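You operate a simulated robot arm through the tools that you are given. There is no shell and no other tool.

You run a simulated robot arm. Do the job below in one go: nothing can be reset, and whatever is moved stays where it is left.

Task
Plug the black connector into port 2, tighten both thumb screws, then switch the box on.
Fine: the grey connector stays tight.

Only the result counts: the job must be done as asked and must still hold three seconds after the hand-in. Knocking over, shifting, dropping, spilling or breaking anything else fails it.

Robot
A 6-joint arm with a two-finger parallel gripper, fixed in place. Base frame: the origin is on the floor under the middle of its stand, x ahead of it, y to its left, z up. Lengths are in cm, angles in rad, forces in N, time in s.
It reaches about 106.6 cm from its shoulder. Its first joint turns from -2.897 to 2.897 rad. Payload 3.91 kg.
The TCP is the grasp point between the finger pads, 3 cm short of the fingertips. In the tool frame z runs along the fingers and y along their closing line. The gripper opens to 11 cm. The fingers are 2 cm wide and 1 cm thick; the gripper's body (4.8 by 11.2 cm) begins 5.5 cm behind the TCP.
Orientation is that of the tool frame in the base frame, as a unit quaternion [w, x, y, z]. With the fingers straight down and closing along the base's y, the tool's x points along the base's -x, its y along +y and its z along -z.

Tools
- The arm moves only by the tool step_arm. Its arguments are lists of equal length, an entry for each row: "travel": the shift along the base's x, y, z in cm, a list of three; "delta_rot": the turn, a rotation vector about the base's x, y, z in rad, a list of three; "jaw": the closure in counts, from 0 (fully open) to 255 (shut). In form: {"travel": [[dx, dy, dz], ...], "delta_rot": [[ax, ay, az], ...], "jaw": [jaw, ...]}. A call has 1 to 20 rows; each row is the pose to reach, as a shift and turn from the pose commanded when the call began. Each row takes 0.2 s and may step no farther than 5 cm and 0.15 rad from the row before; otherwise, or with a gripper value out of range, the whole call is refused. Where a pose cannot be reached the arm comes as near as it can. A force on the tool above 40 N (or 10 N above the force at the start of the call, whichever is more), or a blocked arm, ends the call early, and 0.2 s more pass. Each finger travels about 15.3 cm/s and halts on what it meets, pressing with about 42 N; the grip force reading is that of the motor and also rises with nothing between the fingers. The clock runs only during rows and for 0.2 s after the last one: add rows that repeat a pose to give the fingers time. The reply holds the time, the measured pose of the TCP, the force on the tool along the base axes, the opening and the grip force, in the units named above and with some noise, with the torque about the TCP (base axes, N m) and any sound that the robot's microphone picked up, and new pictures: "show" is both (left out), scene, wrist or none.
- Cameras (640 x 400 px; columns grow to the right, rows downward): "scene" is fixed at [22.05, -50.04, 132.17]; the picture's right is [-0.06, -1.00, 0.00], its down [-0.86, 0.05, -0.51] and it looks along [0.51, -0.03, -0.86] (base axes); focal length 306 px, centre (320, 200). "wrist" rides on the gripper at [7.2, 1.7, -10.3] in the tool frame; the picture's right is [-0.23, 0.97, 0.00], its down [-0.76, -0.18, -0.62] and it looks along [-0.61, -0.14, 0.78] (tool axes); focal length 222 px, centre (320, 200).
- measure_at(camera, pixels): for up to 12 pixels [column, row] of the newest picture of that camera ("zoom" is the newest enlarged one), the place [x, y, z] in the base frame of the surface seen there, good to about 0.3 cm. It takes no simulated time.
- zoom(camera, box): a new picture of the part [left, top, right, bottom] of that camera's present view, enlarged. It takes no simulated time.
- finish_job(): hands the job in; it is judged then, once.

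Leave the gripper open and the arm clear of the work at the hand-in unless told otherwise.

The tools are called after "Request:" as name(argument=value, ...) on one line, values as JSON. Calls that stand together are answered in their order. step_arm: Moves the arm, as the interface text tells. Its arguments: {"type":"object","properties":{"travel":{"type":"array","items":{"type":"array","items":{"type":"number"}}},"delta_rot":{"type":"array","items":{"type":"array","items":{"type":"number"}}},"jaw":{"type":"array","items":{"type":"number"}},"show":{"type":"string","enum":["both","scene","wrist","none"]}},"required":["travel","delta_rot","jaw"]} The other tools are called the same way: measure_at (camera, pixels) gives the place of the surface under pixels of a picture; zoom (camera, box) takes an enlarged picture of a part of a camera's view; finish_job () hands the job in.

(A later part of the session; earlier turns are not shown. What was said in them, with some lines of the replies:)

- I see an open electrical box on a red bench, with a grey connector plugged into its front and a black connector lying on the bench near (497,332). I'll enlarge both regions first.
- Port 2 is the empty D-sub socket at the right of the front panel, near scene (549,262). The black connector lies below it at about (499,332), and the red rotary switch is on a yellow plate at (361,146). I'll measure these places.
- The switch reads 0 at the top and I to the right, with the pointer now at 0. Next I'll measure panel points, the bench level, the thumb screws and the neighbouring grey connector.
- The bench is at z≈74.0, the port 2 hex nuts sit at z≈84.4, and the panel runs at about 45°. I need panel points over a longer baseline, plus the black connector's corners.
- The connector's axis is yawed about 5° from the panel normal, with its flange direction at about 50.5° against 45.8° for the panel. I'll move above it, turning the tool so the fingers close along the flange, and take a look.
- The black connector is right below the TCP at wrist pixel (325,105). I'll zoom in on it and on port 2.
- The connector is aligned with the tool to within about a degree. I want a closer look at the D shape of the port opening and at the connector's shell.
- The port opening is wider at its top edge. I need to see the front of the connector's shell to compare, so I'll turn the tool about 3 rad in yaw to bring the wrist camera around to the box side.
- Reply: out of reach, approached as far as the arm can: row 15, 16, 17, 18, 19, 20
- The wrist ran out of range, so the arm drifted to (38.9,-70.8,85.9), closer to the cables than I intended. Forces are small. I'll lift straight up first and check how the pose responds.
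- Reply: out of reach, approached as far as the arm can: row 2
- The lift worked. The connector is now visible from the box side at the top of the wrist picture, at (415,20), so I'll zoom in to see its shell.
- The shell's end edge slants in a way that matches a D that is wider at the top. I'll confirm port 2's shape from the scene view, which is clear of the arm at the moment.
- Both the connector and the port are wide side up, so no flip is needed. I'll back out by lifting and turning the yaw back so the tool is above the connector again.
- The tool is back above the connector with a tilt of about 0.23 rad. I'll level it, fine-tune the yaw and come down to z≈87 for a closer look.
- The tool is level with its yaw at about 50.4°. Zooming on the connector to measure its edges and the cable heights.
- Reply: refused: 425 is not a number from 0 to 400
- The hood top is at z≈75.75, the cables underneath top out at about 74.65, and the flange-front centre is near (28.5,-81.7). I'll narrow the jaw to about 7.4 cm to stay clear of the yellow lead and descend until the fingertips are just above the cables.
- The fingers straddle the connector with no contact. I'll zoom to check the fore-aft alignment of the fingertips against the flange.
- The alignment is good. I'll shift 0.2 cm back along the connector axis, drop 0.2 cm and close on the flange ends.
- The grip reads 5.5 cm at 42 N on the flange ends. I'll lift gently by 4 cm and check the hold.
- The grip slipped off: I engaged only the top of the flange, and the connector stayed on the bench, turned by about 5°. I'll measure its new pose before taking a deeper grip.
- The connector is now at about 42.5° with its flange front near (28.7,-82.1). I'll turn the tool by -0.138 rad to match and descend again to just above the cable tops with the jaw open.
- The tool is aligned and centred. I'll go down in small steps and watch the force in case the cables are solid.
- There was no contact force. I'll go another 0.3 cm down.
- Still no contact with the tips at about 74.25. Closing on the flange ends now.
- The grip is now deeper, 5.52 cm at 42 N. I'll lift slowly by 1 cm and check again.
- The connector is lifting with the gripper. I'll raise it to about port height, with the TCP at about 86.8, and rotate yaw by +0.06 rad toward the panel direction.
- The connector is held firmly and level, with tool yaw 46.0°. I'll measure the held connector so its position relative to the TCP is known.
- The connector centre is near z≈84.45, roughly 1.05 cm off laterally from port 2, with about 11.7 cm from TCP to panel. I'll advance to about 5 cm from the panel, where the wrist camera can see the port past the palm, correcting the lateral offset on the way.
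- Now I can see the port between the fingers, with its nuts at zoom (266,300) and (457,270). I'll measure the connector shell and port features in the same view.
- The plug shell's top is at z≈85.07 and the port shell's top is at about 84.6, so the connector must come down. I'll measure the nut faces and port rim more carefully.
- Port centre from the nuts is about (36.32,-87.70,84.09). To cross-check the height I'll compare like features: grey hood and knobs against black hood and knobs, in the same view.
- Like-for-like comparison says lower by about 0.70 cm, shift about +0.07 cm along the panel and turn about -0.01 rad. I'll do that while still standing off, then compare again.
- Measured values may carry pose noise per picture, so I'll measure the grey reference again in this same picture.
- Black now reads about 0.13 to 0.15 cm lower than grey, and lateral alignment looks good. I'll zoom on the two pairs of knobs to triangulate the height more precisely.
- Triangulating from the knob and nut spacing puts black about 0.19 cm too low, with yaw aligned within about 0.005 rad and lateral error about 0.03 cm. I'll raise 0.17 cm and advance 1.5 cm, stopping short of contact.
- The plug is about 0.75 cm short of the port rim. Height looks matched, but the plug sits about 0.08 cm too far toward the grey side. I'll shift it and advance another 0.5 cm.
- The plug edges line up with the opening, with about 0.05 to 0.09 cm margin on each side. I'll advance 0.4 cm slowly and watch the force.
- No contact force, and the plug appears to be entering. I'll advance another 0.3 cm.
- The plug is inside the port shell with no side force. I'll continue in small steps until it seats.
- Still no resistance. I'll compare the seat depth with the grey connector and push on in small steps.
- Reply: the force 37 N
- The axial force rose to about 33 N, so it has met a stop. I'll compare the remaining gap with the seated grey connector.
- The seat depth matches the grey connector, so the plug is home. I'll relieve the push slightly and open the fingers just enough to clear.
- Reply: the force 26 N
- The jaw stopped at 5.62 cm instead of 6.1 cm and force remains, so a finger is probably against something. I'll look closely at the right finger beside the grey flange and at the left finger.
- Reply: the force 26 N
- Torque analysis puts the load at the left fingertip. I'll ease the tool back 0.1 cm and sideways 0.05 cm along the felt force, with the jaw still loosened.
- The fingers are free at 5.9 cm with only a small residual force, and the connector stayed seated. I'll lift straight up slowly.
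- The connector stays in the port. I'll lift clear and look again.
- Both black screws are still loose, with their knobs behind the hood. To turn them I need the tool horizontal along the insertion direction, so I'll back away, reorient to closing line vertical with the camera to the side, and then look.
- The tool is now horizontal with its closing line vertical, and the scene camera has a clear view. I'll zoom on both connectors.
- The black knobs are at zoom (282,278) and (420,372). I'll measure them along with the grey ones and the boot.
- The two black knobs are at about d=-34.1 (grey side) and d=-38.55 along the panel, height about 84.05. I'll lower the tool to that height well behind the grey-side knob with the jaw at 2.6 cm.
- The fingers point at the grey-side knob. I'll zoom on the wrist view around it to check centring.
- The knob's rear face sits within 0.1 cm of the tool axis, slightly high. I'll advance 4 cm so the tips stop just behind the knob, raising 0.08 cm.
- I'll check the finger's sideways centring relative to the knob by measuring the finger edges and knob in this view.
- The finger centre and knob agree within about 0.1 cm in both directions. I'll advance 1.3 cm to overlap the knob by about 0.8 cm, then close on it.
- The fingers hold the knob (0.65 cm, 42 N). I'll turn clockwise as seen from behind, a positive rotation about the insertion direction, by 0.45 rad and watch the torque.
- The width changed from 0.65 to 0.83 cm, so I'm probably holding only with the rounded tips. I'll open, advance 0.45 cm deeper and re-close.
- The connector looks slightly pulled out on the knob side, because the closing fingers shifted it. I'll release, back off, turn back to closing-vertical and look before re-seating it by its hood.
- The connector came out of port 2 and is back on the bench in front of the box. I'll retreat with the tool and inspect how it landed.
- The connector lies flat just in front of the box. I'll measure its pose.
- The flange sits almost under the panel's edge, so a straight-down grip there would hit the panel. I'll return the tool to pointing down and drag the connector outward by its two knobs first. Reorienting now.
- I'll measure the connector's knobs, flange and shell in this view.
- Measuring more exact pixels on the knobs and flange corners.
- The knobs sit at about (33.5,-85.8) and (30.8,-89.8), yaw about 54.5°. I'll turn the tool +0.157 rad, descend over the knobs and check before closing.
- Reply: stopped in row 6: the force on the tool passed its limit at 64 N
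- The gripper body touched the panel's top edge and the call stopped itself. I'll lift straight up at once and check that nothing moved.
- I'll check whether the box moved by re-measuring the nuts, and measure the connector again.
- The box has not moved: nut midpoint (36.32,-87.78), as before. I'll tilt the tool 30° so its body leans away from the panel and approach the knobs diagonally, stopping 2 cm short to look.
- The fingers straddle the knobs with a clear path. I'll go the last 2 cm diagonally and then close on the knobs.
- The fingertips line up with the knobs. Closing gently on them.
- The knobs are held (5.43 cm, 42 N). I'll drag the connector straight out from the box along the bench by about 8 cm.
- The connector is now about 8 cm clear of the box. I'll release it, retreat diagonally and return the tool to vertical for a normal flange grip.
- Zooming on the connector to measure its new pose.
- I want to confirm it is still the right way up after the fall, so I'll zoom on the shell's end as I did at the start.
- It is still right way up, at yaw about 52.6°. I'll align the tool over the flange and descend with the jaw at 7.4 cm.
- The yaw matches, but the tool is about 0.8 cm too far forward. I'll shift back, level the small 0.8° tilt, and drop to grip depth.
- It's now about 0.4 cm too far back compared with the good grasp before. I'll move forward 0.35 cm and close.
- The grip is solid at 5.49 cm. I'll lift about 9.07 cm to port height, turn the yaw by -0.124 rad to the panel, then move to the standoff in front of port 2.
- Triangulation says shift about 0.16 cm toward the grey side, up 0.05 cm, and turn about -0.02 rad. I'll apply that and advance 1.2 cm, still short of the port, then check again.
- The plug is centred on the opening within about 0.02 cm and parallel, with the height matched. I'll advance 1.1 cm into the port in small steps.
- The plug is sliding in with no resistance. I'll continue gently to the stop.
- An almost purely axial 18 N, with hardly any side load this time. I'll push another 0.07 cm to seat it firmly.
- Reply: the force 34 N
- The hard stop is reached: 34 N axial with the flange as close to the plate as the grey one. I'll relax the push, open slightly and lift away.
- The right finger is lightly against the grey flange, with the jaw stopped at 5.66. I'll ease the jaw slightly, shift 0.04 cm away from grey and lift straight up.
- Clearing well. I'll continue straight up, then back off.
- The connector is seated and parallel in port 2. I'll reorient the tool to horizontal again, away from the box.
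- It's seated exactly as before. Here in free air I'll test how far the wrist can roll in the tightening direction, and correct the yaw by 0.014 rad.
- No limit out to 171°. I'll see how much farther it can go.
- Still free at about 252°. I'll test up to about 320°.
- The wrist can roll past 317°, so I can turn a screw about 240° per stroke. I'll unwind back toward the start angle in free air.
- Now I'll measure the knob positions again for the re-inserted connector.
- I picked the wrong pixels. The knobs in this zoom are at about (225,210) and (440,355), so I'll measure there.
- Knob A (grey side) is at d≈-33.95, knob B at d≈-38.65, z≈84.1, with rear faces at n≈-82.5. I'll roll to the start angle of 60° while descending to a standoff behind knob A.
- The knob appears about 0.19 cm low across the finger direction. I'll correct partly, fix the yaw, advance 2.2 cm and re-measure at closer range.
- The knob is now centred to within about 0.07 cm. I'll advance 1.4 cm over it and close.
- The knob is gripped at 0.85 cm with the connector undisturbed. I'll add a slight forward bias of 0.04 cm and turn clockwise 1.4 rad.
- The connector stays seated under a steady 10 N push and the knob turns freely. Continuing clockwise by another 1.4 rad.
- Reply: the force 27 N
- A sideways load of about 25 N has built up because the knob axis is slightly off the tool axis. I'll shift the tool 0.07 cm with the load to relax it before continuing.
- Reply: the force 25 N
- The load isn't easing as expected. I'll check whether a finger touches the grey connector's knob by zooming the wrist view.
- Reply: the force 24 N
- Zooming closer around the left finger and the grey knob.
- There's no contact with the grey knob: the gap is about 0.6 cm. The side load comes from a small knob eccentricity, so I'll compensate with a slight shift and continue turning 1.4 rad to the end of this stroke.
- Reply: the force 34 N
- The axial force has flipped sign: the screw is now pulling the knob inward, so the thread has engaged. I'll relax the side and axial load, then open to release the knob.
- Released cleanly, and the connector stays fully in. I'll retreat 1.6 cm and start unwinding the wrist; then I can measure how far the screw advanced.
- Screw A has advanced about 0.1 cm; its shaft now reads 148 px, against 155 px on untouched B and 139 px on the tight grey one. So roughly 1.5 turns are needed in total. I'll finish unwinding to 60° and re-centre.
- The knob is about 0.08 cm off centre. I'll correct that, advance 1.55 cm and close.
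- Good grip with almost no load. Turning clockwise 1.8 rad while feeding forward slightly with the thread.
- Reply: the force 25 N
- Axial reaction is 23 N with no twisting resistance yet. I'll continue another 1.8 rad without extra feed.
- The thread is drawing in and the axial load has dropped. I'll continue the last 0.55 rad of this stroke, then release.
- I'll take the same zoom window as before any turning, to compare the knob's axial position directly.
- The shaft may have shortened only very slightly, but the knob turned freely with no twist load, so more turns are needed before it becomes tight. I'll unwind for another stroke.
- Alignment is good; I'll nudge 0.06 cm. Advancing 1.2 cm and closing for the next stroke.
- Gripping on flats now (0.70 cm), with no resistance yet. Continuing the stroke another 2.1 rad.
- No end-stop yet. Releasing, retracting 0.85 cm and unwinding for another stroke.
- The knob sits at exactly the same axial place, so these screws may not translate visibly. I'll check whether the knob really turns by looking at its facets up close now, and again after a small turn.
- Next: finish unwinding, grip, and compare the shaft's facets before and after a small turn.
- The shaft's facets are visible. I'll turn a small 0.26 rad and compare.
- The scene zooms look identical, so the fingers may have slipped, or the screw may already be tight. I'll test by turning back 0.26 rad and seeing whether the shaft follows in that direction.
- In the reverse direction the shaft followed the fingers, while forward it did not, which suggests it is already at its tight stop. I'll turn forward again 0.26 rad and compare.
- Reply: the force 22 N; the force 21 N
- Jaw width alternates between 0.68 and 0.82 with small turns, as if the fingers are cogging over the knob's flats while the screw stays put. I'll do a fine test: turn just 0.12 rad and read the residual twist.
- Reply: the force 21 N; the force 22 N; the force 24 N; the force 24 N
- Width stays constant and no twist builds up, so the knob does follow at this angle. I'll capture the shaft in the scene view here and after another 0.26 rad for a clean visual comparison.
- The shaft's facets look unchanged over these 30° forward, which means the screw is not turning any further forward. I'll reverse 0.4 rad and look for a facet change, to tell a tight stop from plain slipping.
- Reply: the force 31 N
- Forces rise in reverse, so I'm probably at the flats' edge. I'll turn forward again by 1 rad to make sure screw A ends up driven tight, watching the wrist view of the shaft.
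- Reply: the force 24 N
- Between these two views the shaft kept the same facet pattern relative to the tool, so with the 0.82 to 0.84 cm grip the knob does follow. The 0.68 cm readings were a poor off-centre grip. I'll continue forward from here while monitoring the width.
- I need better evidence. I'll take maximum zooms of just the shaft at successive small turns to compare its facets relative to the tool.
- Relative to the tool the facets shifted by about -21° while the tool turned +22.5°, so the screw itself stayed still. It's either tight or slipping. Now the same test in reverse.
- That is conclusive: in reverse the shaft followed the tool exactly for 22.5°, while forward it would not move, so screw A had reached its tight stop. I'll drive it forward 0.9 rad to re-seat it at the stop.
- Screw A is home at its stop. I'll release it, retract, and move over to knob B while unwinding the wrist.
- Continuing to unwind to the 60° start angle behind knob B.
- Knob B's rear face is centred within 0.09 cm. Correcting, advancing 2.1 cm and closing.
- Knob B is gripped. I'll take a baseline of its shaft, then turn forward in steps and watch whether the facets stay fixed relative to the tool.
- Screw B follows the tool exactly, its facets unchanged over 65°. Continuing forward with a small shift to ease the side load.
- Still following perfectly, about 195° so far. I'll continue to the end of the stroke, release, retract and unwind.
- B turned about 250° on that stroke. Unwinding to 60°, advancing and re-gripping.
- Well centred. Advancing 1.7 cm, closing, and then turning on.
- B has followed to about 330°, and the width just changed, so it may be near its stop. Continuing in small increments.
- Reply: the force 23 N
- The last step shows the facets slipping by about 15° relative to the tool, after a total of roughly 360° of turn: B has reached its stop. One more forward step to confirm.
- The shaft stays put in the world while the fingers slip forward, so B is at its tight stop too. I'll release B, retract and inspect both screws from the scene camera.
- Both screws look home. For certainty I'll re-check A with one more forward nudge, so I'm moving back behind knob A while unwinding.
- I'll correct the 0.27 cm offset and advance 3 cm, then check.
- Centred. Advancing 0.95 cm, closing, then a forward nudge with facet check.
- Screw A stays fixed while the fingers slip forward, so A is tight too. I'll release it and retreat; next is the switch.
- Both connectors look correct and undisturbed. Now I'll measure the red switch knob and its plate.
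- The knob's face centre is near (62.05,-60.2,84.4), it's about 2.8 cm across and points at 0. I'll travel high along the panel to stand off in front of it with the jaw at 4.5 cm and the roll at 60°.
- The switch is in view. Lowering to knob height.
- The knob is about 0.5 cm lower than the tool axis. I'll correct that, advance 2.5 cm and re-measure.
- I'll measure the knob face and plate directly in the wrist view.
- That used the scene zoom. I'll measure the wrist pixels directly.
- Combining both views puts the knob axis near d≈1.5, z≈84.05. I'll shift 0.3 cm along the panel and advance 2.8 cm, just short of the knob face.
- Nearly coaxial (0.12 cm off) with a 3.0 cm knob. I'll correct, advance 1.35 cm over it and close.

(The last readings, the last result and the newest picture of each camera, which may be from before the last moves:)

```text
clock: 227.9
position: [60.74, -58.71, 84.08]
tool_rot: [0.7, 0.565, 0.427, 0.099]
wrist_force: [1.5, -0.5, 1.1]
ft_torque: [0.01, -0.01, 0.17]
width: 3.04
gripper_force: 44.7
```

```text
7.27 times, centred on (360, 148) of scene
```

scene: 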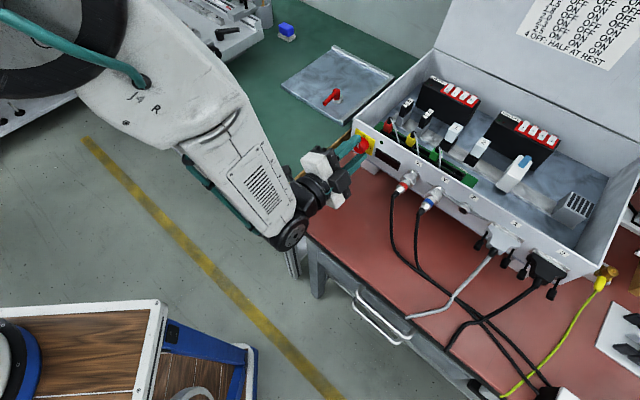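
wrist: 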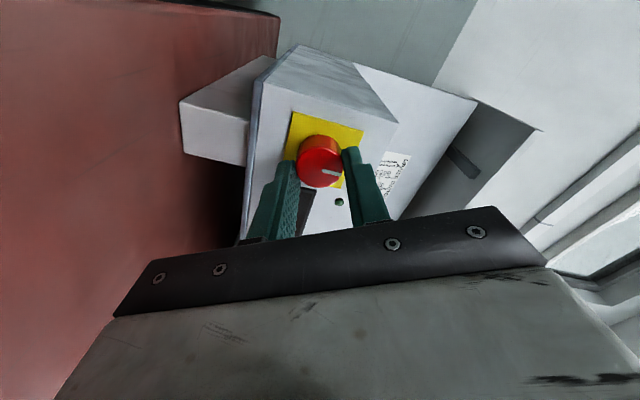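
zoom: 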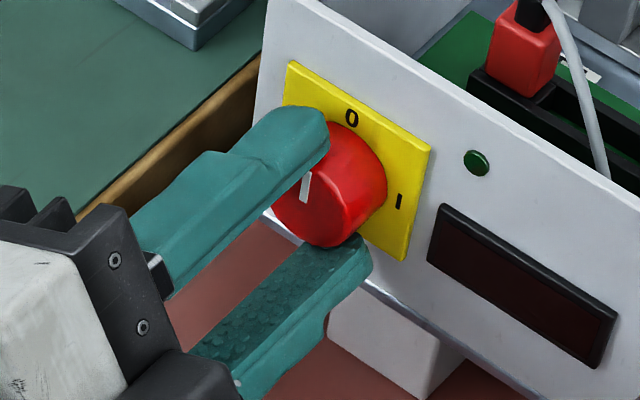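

The knob is gripped squarely (3.04 cm). I'll turn clockwise toward I, starting with 0.5 rad, and check the forces.

Request:
step_arm(travel=[[0, 0, 0], [0, 0, 0], [0, 0, 0], [0, 0, 0], [0, 0, 0]], delta_rot=[[0.088, -0.088, 0], [0.177, -0.177, 0], [0.265, -0.265, 0], [0.354, -0.354, 0], [0.354, -0.354, 0]], jaw=[200, 200, 200, 200, 200], show="both")

Request:
zoom(camera="wrist", box=[260, 100, 380, 220])

Request:
zoom(camera="scene", box=[330, 120, 390, 175])

```text
clock: 229.1
position: [60.67, -58.8, 83.87]
tool_rot: [0.653, 0.654, 0.272, 0.269]
wrist_force: [-6.0, 0.9, -7.0]
ft_torque: [0.0, -0.02, 0.22]
width: 3.02
gripper_force: 44.7
```

scene: 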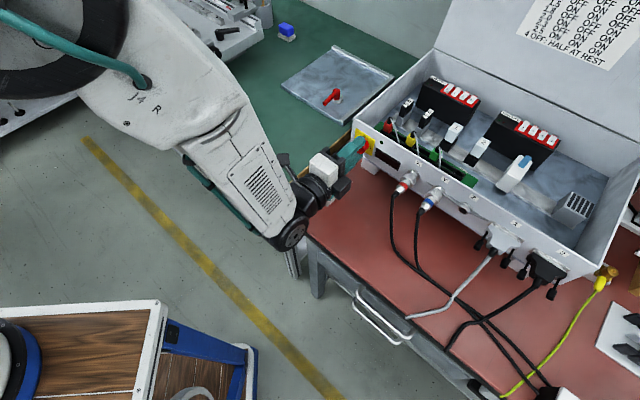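
wrist: 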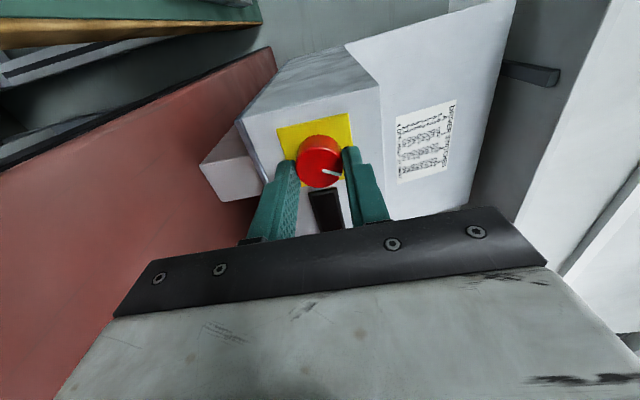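

```text
3.33 times, centred on (320, 160) of wrist
```

zoom: 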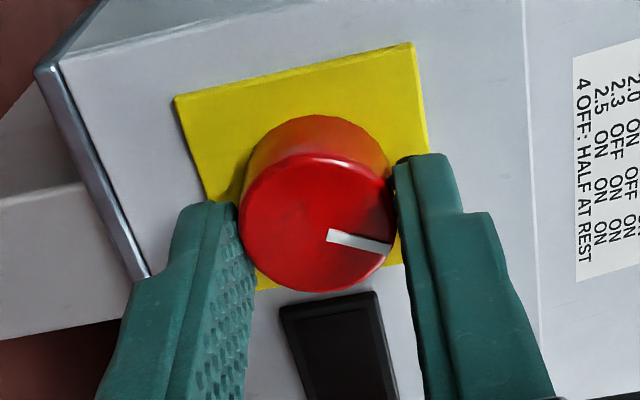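

```text
7.27 times, centred on (360, 148) of scene
```

zoom: 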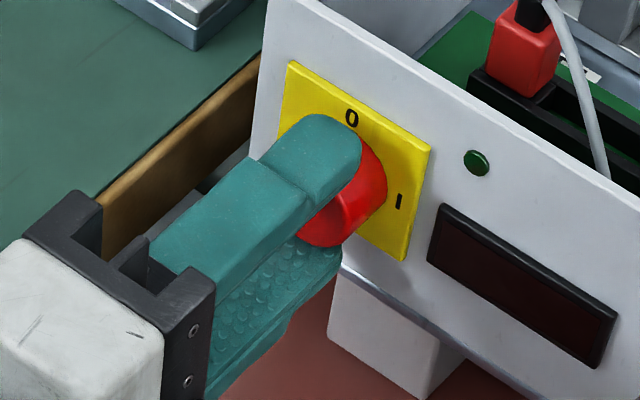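

The pointer turns with the tool and loads are small. Continuing to a full 90°.

Request:
step_arm(travel=[[0, 0, 0], [0, 0, 0], [0, 0, 0], [0, 0, 0], [0, 0, 0], [0, 0, 0], [0, 0, 0], [0, 0, 0], [0, 0, 0]], delta_rot=[[0.096, -0.096, 0], [0.192, -0.192, 0], [0.288, -0.288, 0], [0.384, -0.384, 0], [0.48, -0.48, 0], [0.576, -0.576, 0], [0.672, -0.672, 0], [0.757, -0.757, 0], [0.757, -0.757, 0]], jaw=[200, 200, 200, 200, 200, 200, 200, 200, 200], show="both")

Request:
zoom(camera="wrist", box=[260, 100, 380, 220])

Request:
zoom(camera="scene", box=[330, 120, 420, 185])

```text
clock: 231.1
position: [60.75, -58.69, 83.86]
tool_rot: [0.423, 0.701, -0.098, 0.565]
wrist_force: [0.3, -10.0, -27.7]
ft_torque: [0.38, 0.42, -0.31]
width: 2.98
gripper_force: 44.8
```

scene: 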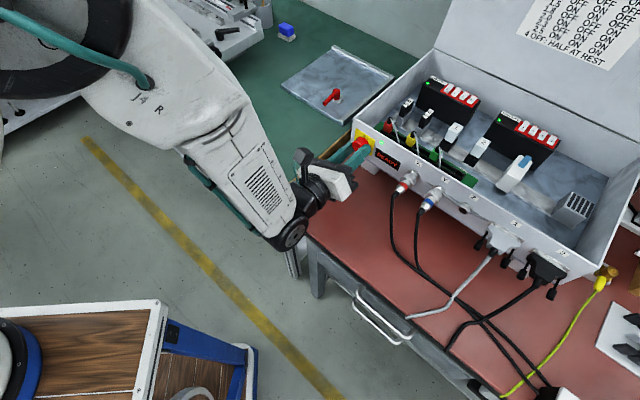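
wrist: 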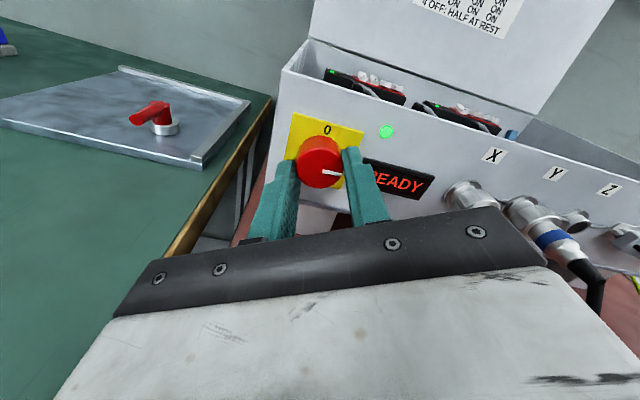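

```text
3.33 times, centred on (320, 160) of wrist
```

zoom: 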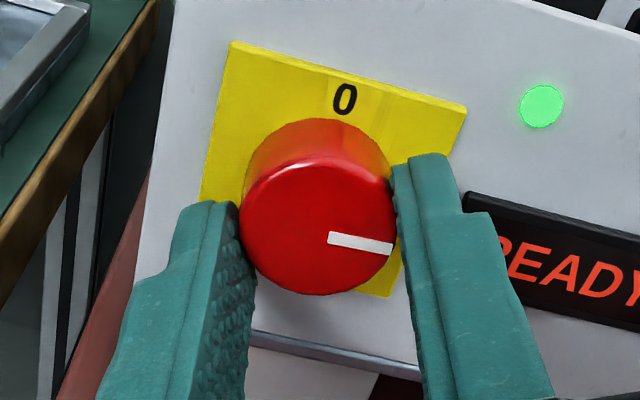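

```text
6.15 times, centred on (375, 152) of scene
```

zoom: 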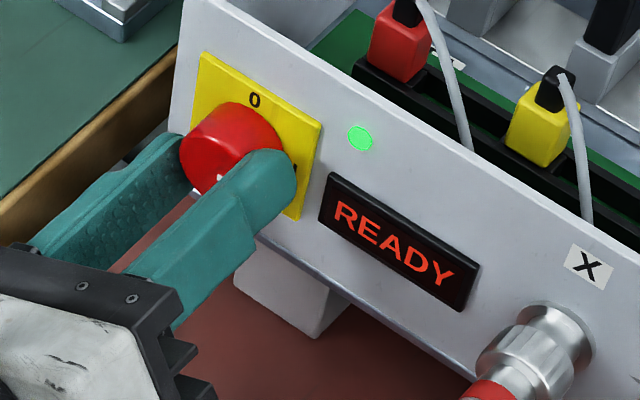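

The lamp is green and the display reads READY: the box is on. I'll relieve the load slightly, open the fingers and back straight off.

Request:
step_arm(travel=[[0, -0.02, -0.07], [0, -0.02, -0.07], [0, -0.02, -0.07], [-0.7, 0.7, -0.07], [-1.5, 1.5, -0.07], [-3, 3, 0], [-5, 5, 1], [-7, 7, 3], [-8, 8, 6], [-8, 8, 6]], delta_rot=[[0, 0, 0], [0, 0, 0], [0, 0, 0], [0, 0, 0], [0, 0, 0], [0, 0, 0], [0, 0, 0], [0, 0, 0], [0, 0, 0], [0, 0, 0]], jaw=[180, 150, 145, 145, 145, 145, 120, 80, 40, 0], show="both")

Request:
zoom(camera="scene", box=[340, 115, 420, 185])

Request:
zoom(camera="scene", box=[470, 215, 590, 300])

```text
clock: 233.3
position: [52.66, -50.76, 90.25]
tool_rot: [0.425, 0.7, -0.098, 0.565]
wrist_force: [-0.2, -0.5, -0.1]
ft_torque: [0.0, 0.02, 0.0]
width: 11.01
gripper_force: 0.0
```

scene: 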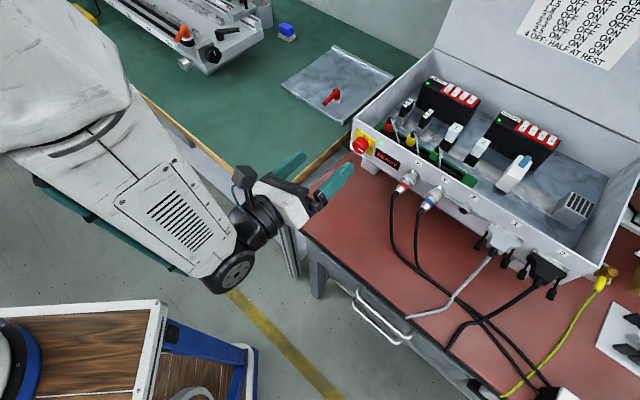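
wrist: 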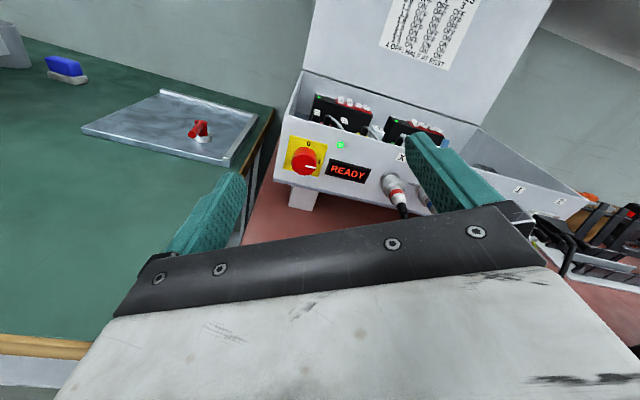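

```text
5.71 times, centred on (380, 150) of scene
```

zoom: 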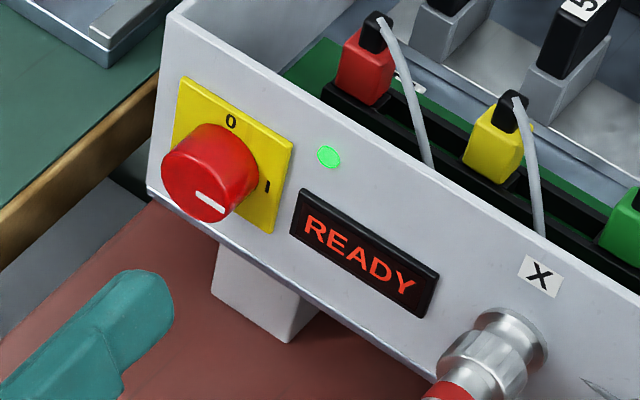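

```text
4.71 times, centred on (530, 258) of scene
```

zoom: 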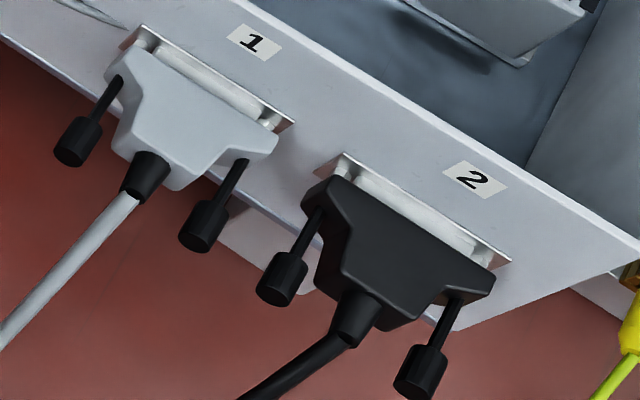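

The pointer is at I, the lamp is green, the display says READY, the black connector is seated with both screws home, and the grey one looks unchanged. I'll move the arm a little farther away before handing in.

Request:
step_arm(travel=[[-2, 2, 2], [-4, 4, 4], [-6, 6, 6], [-6, 6, 6], [-6, 6, 6]], delta_rot=[[0, 0, 0], [0, 0, 0], [0, 0, 0], [0, 0, 0], [0, 0, 0]], jaw=[0, 0, 0, 0, 0], show="scene")

Request:
zoom(camera="scene", box=[340, 100, 640, 330])

```text
clock: 234.5
position: [47.62, -47.86, 95.28]
tool_rot: [0.425, 0.7, -0.097, 0.565]
wrist_force: [0.1, 0.4, -0.4]
ft_torque: [0.01, -0.02, 0.02]
width: 10.97
gripper_force: 0.1
out of reach, approached as far as the arm can: row 2, 3, 4, 5
```

scene: 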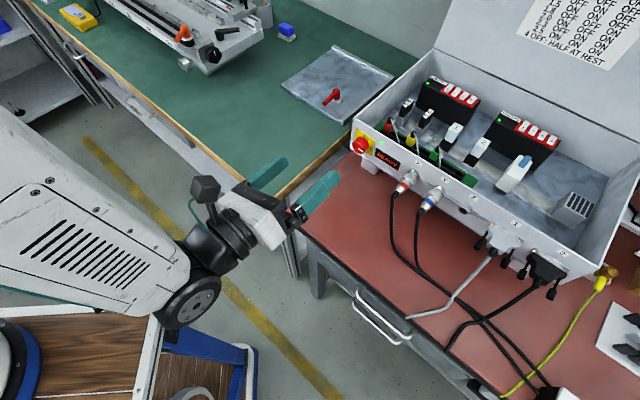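

```text
1.74 times, centred on (490, 215) of scene
```

zoom: 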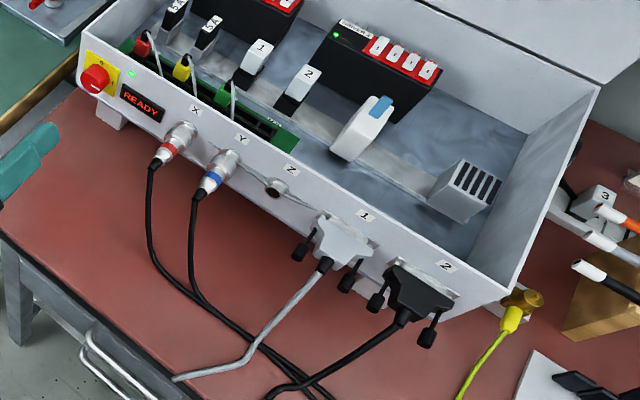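

The arm is clear with the gripper open, and the box is on and showing READY. The black connector is in port 2 with both screws tight, and nothing else has moved. Handing in.

Request:
finish_job()

```text
The job is handed in.
```

The black connector is plugged into port 2, both of its thumb screws are tight, and the box is switched on. The pointer is at I, the lamp is green and the display reads READY. I handed the job in with the gripper open and the arm clear. I have not seen the judging result.

- **Screws:** each screw took about one full turn before it stopped. Past that point the fingers only slipped on the knobs without turning the screws further.
- **Grey connector:** it looks unchanged and I never gripped its screws. The gripper lightly touched its side twice while letting go of the black one.
- **Dropped once:** while I was tightening the first screw, the black connector came out of port 2 and fell about 9 cm to the bench. I picked it up and plugged it in again, and I saw no damage.
- **Box touched once:** while I was fetching the connector, the gripper pressed on the top edge of the box with about 64 N and the move stopped itself. I re-measured the box afterwards and it had not moved.
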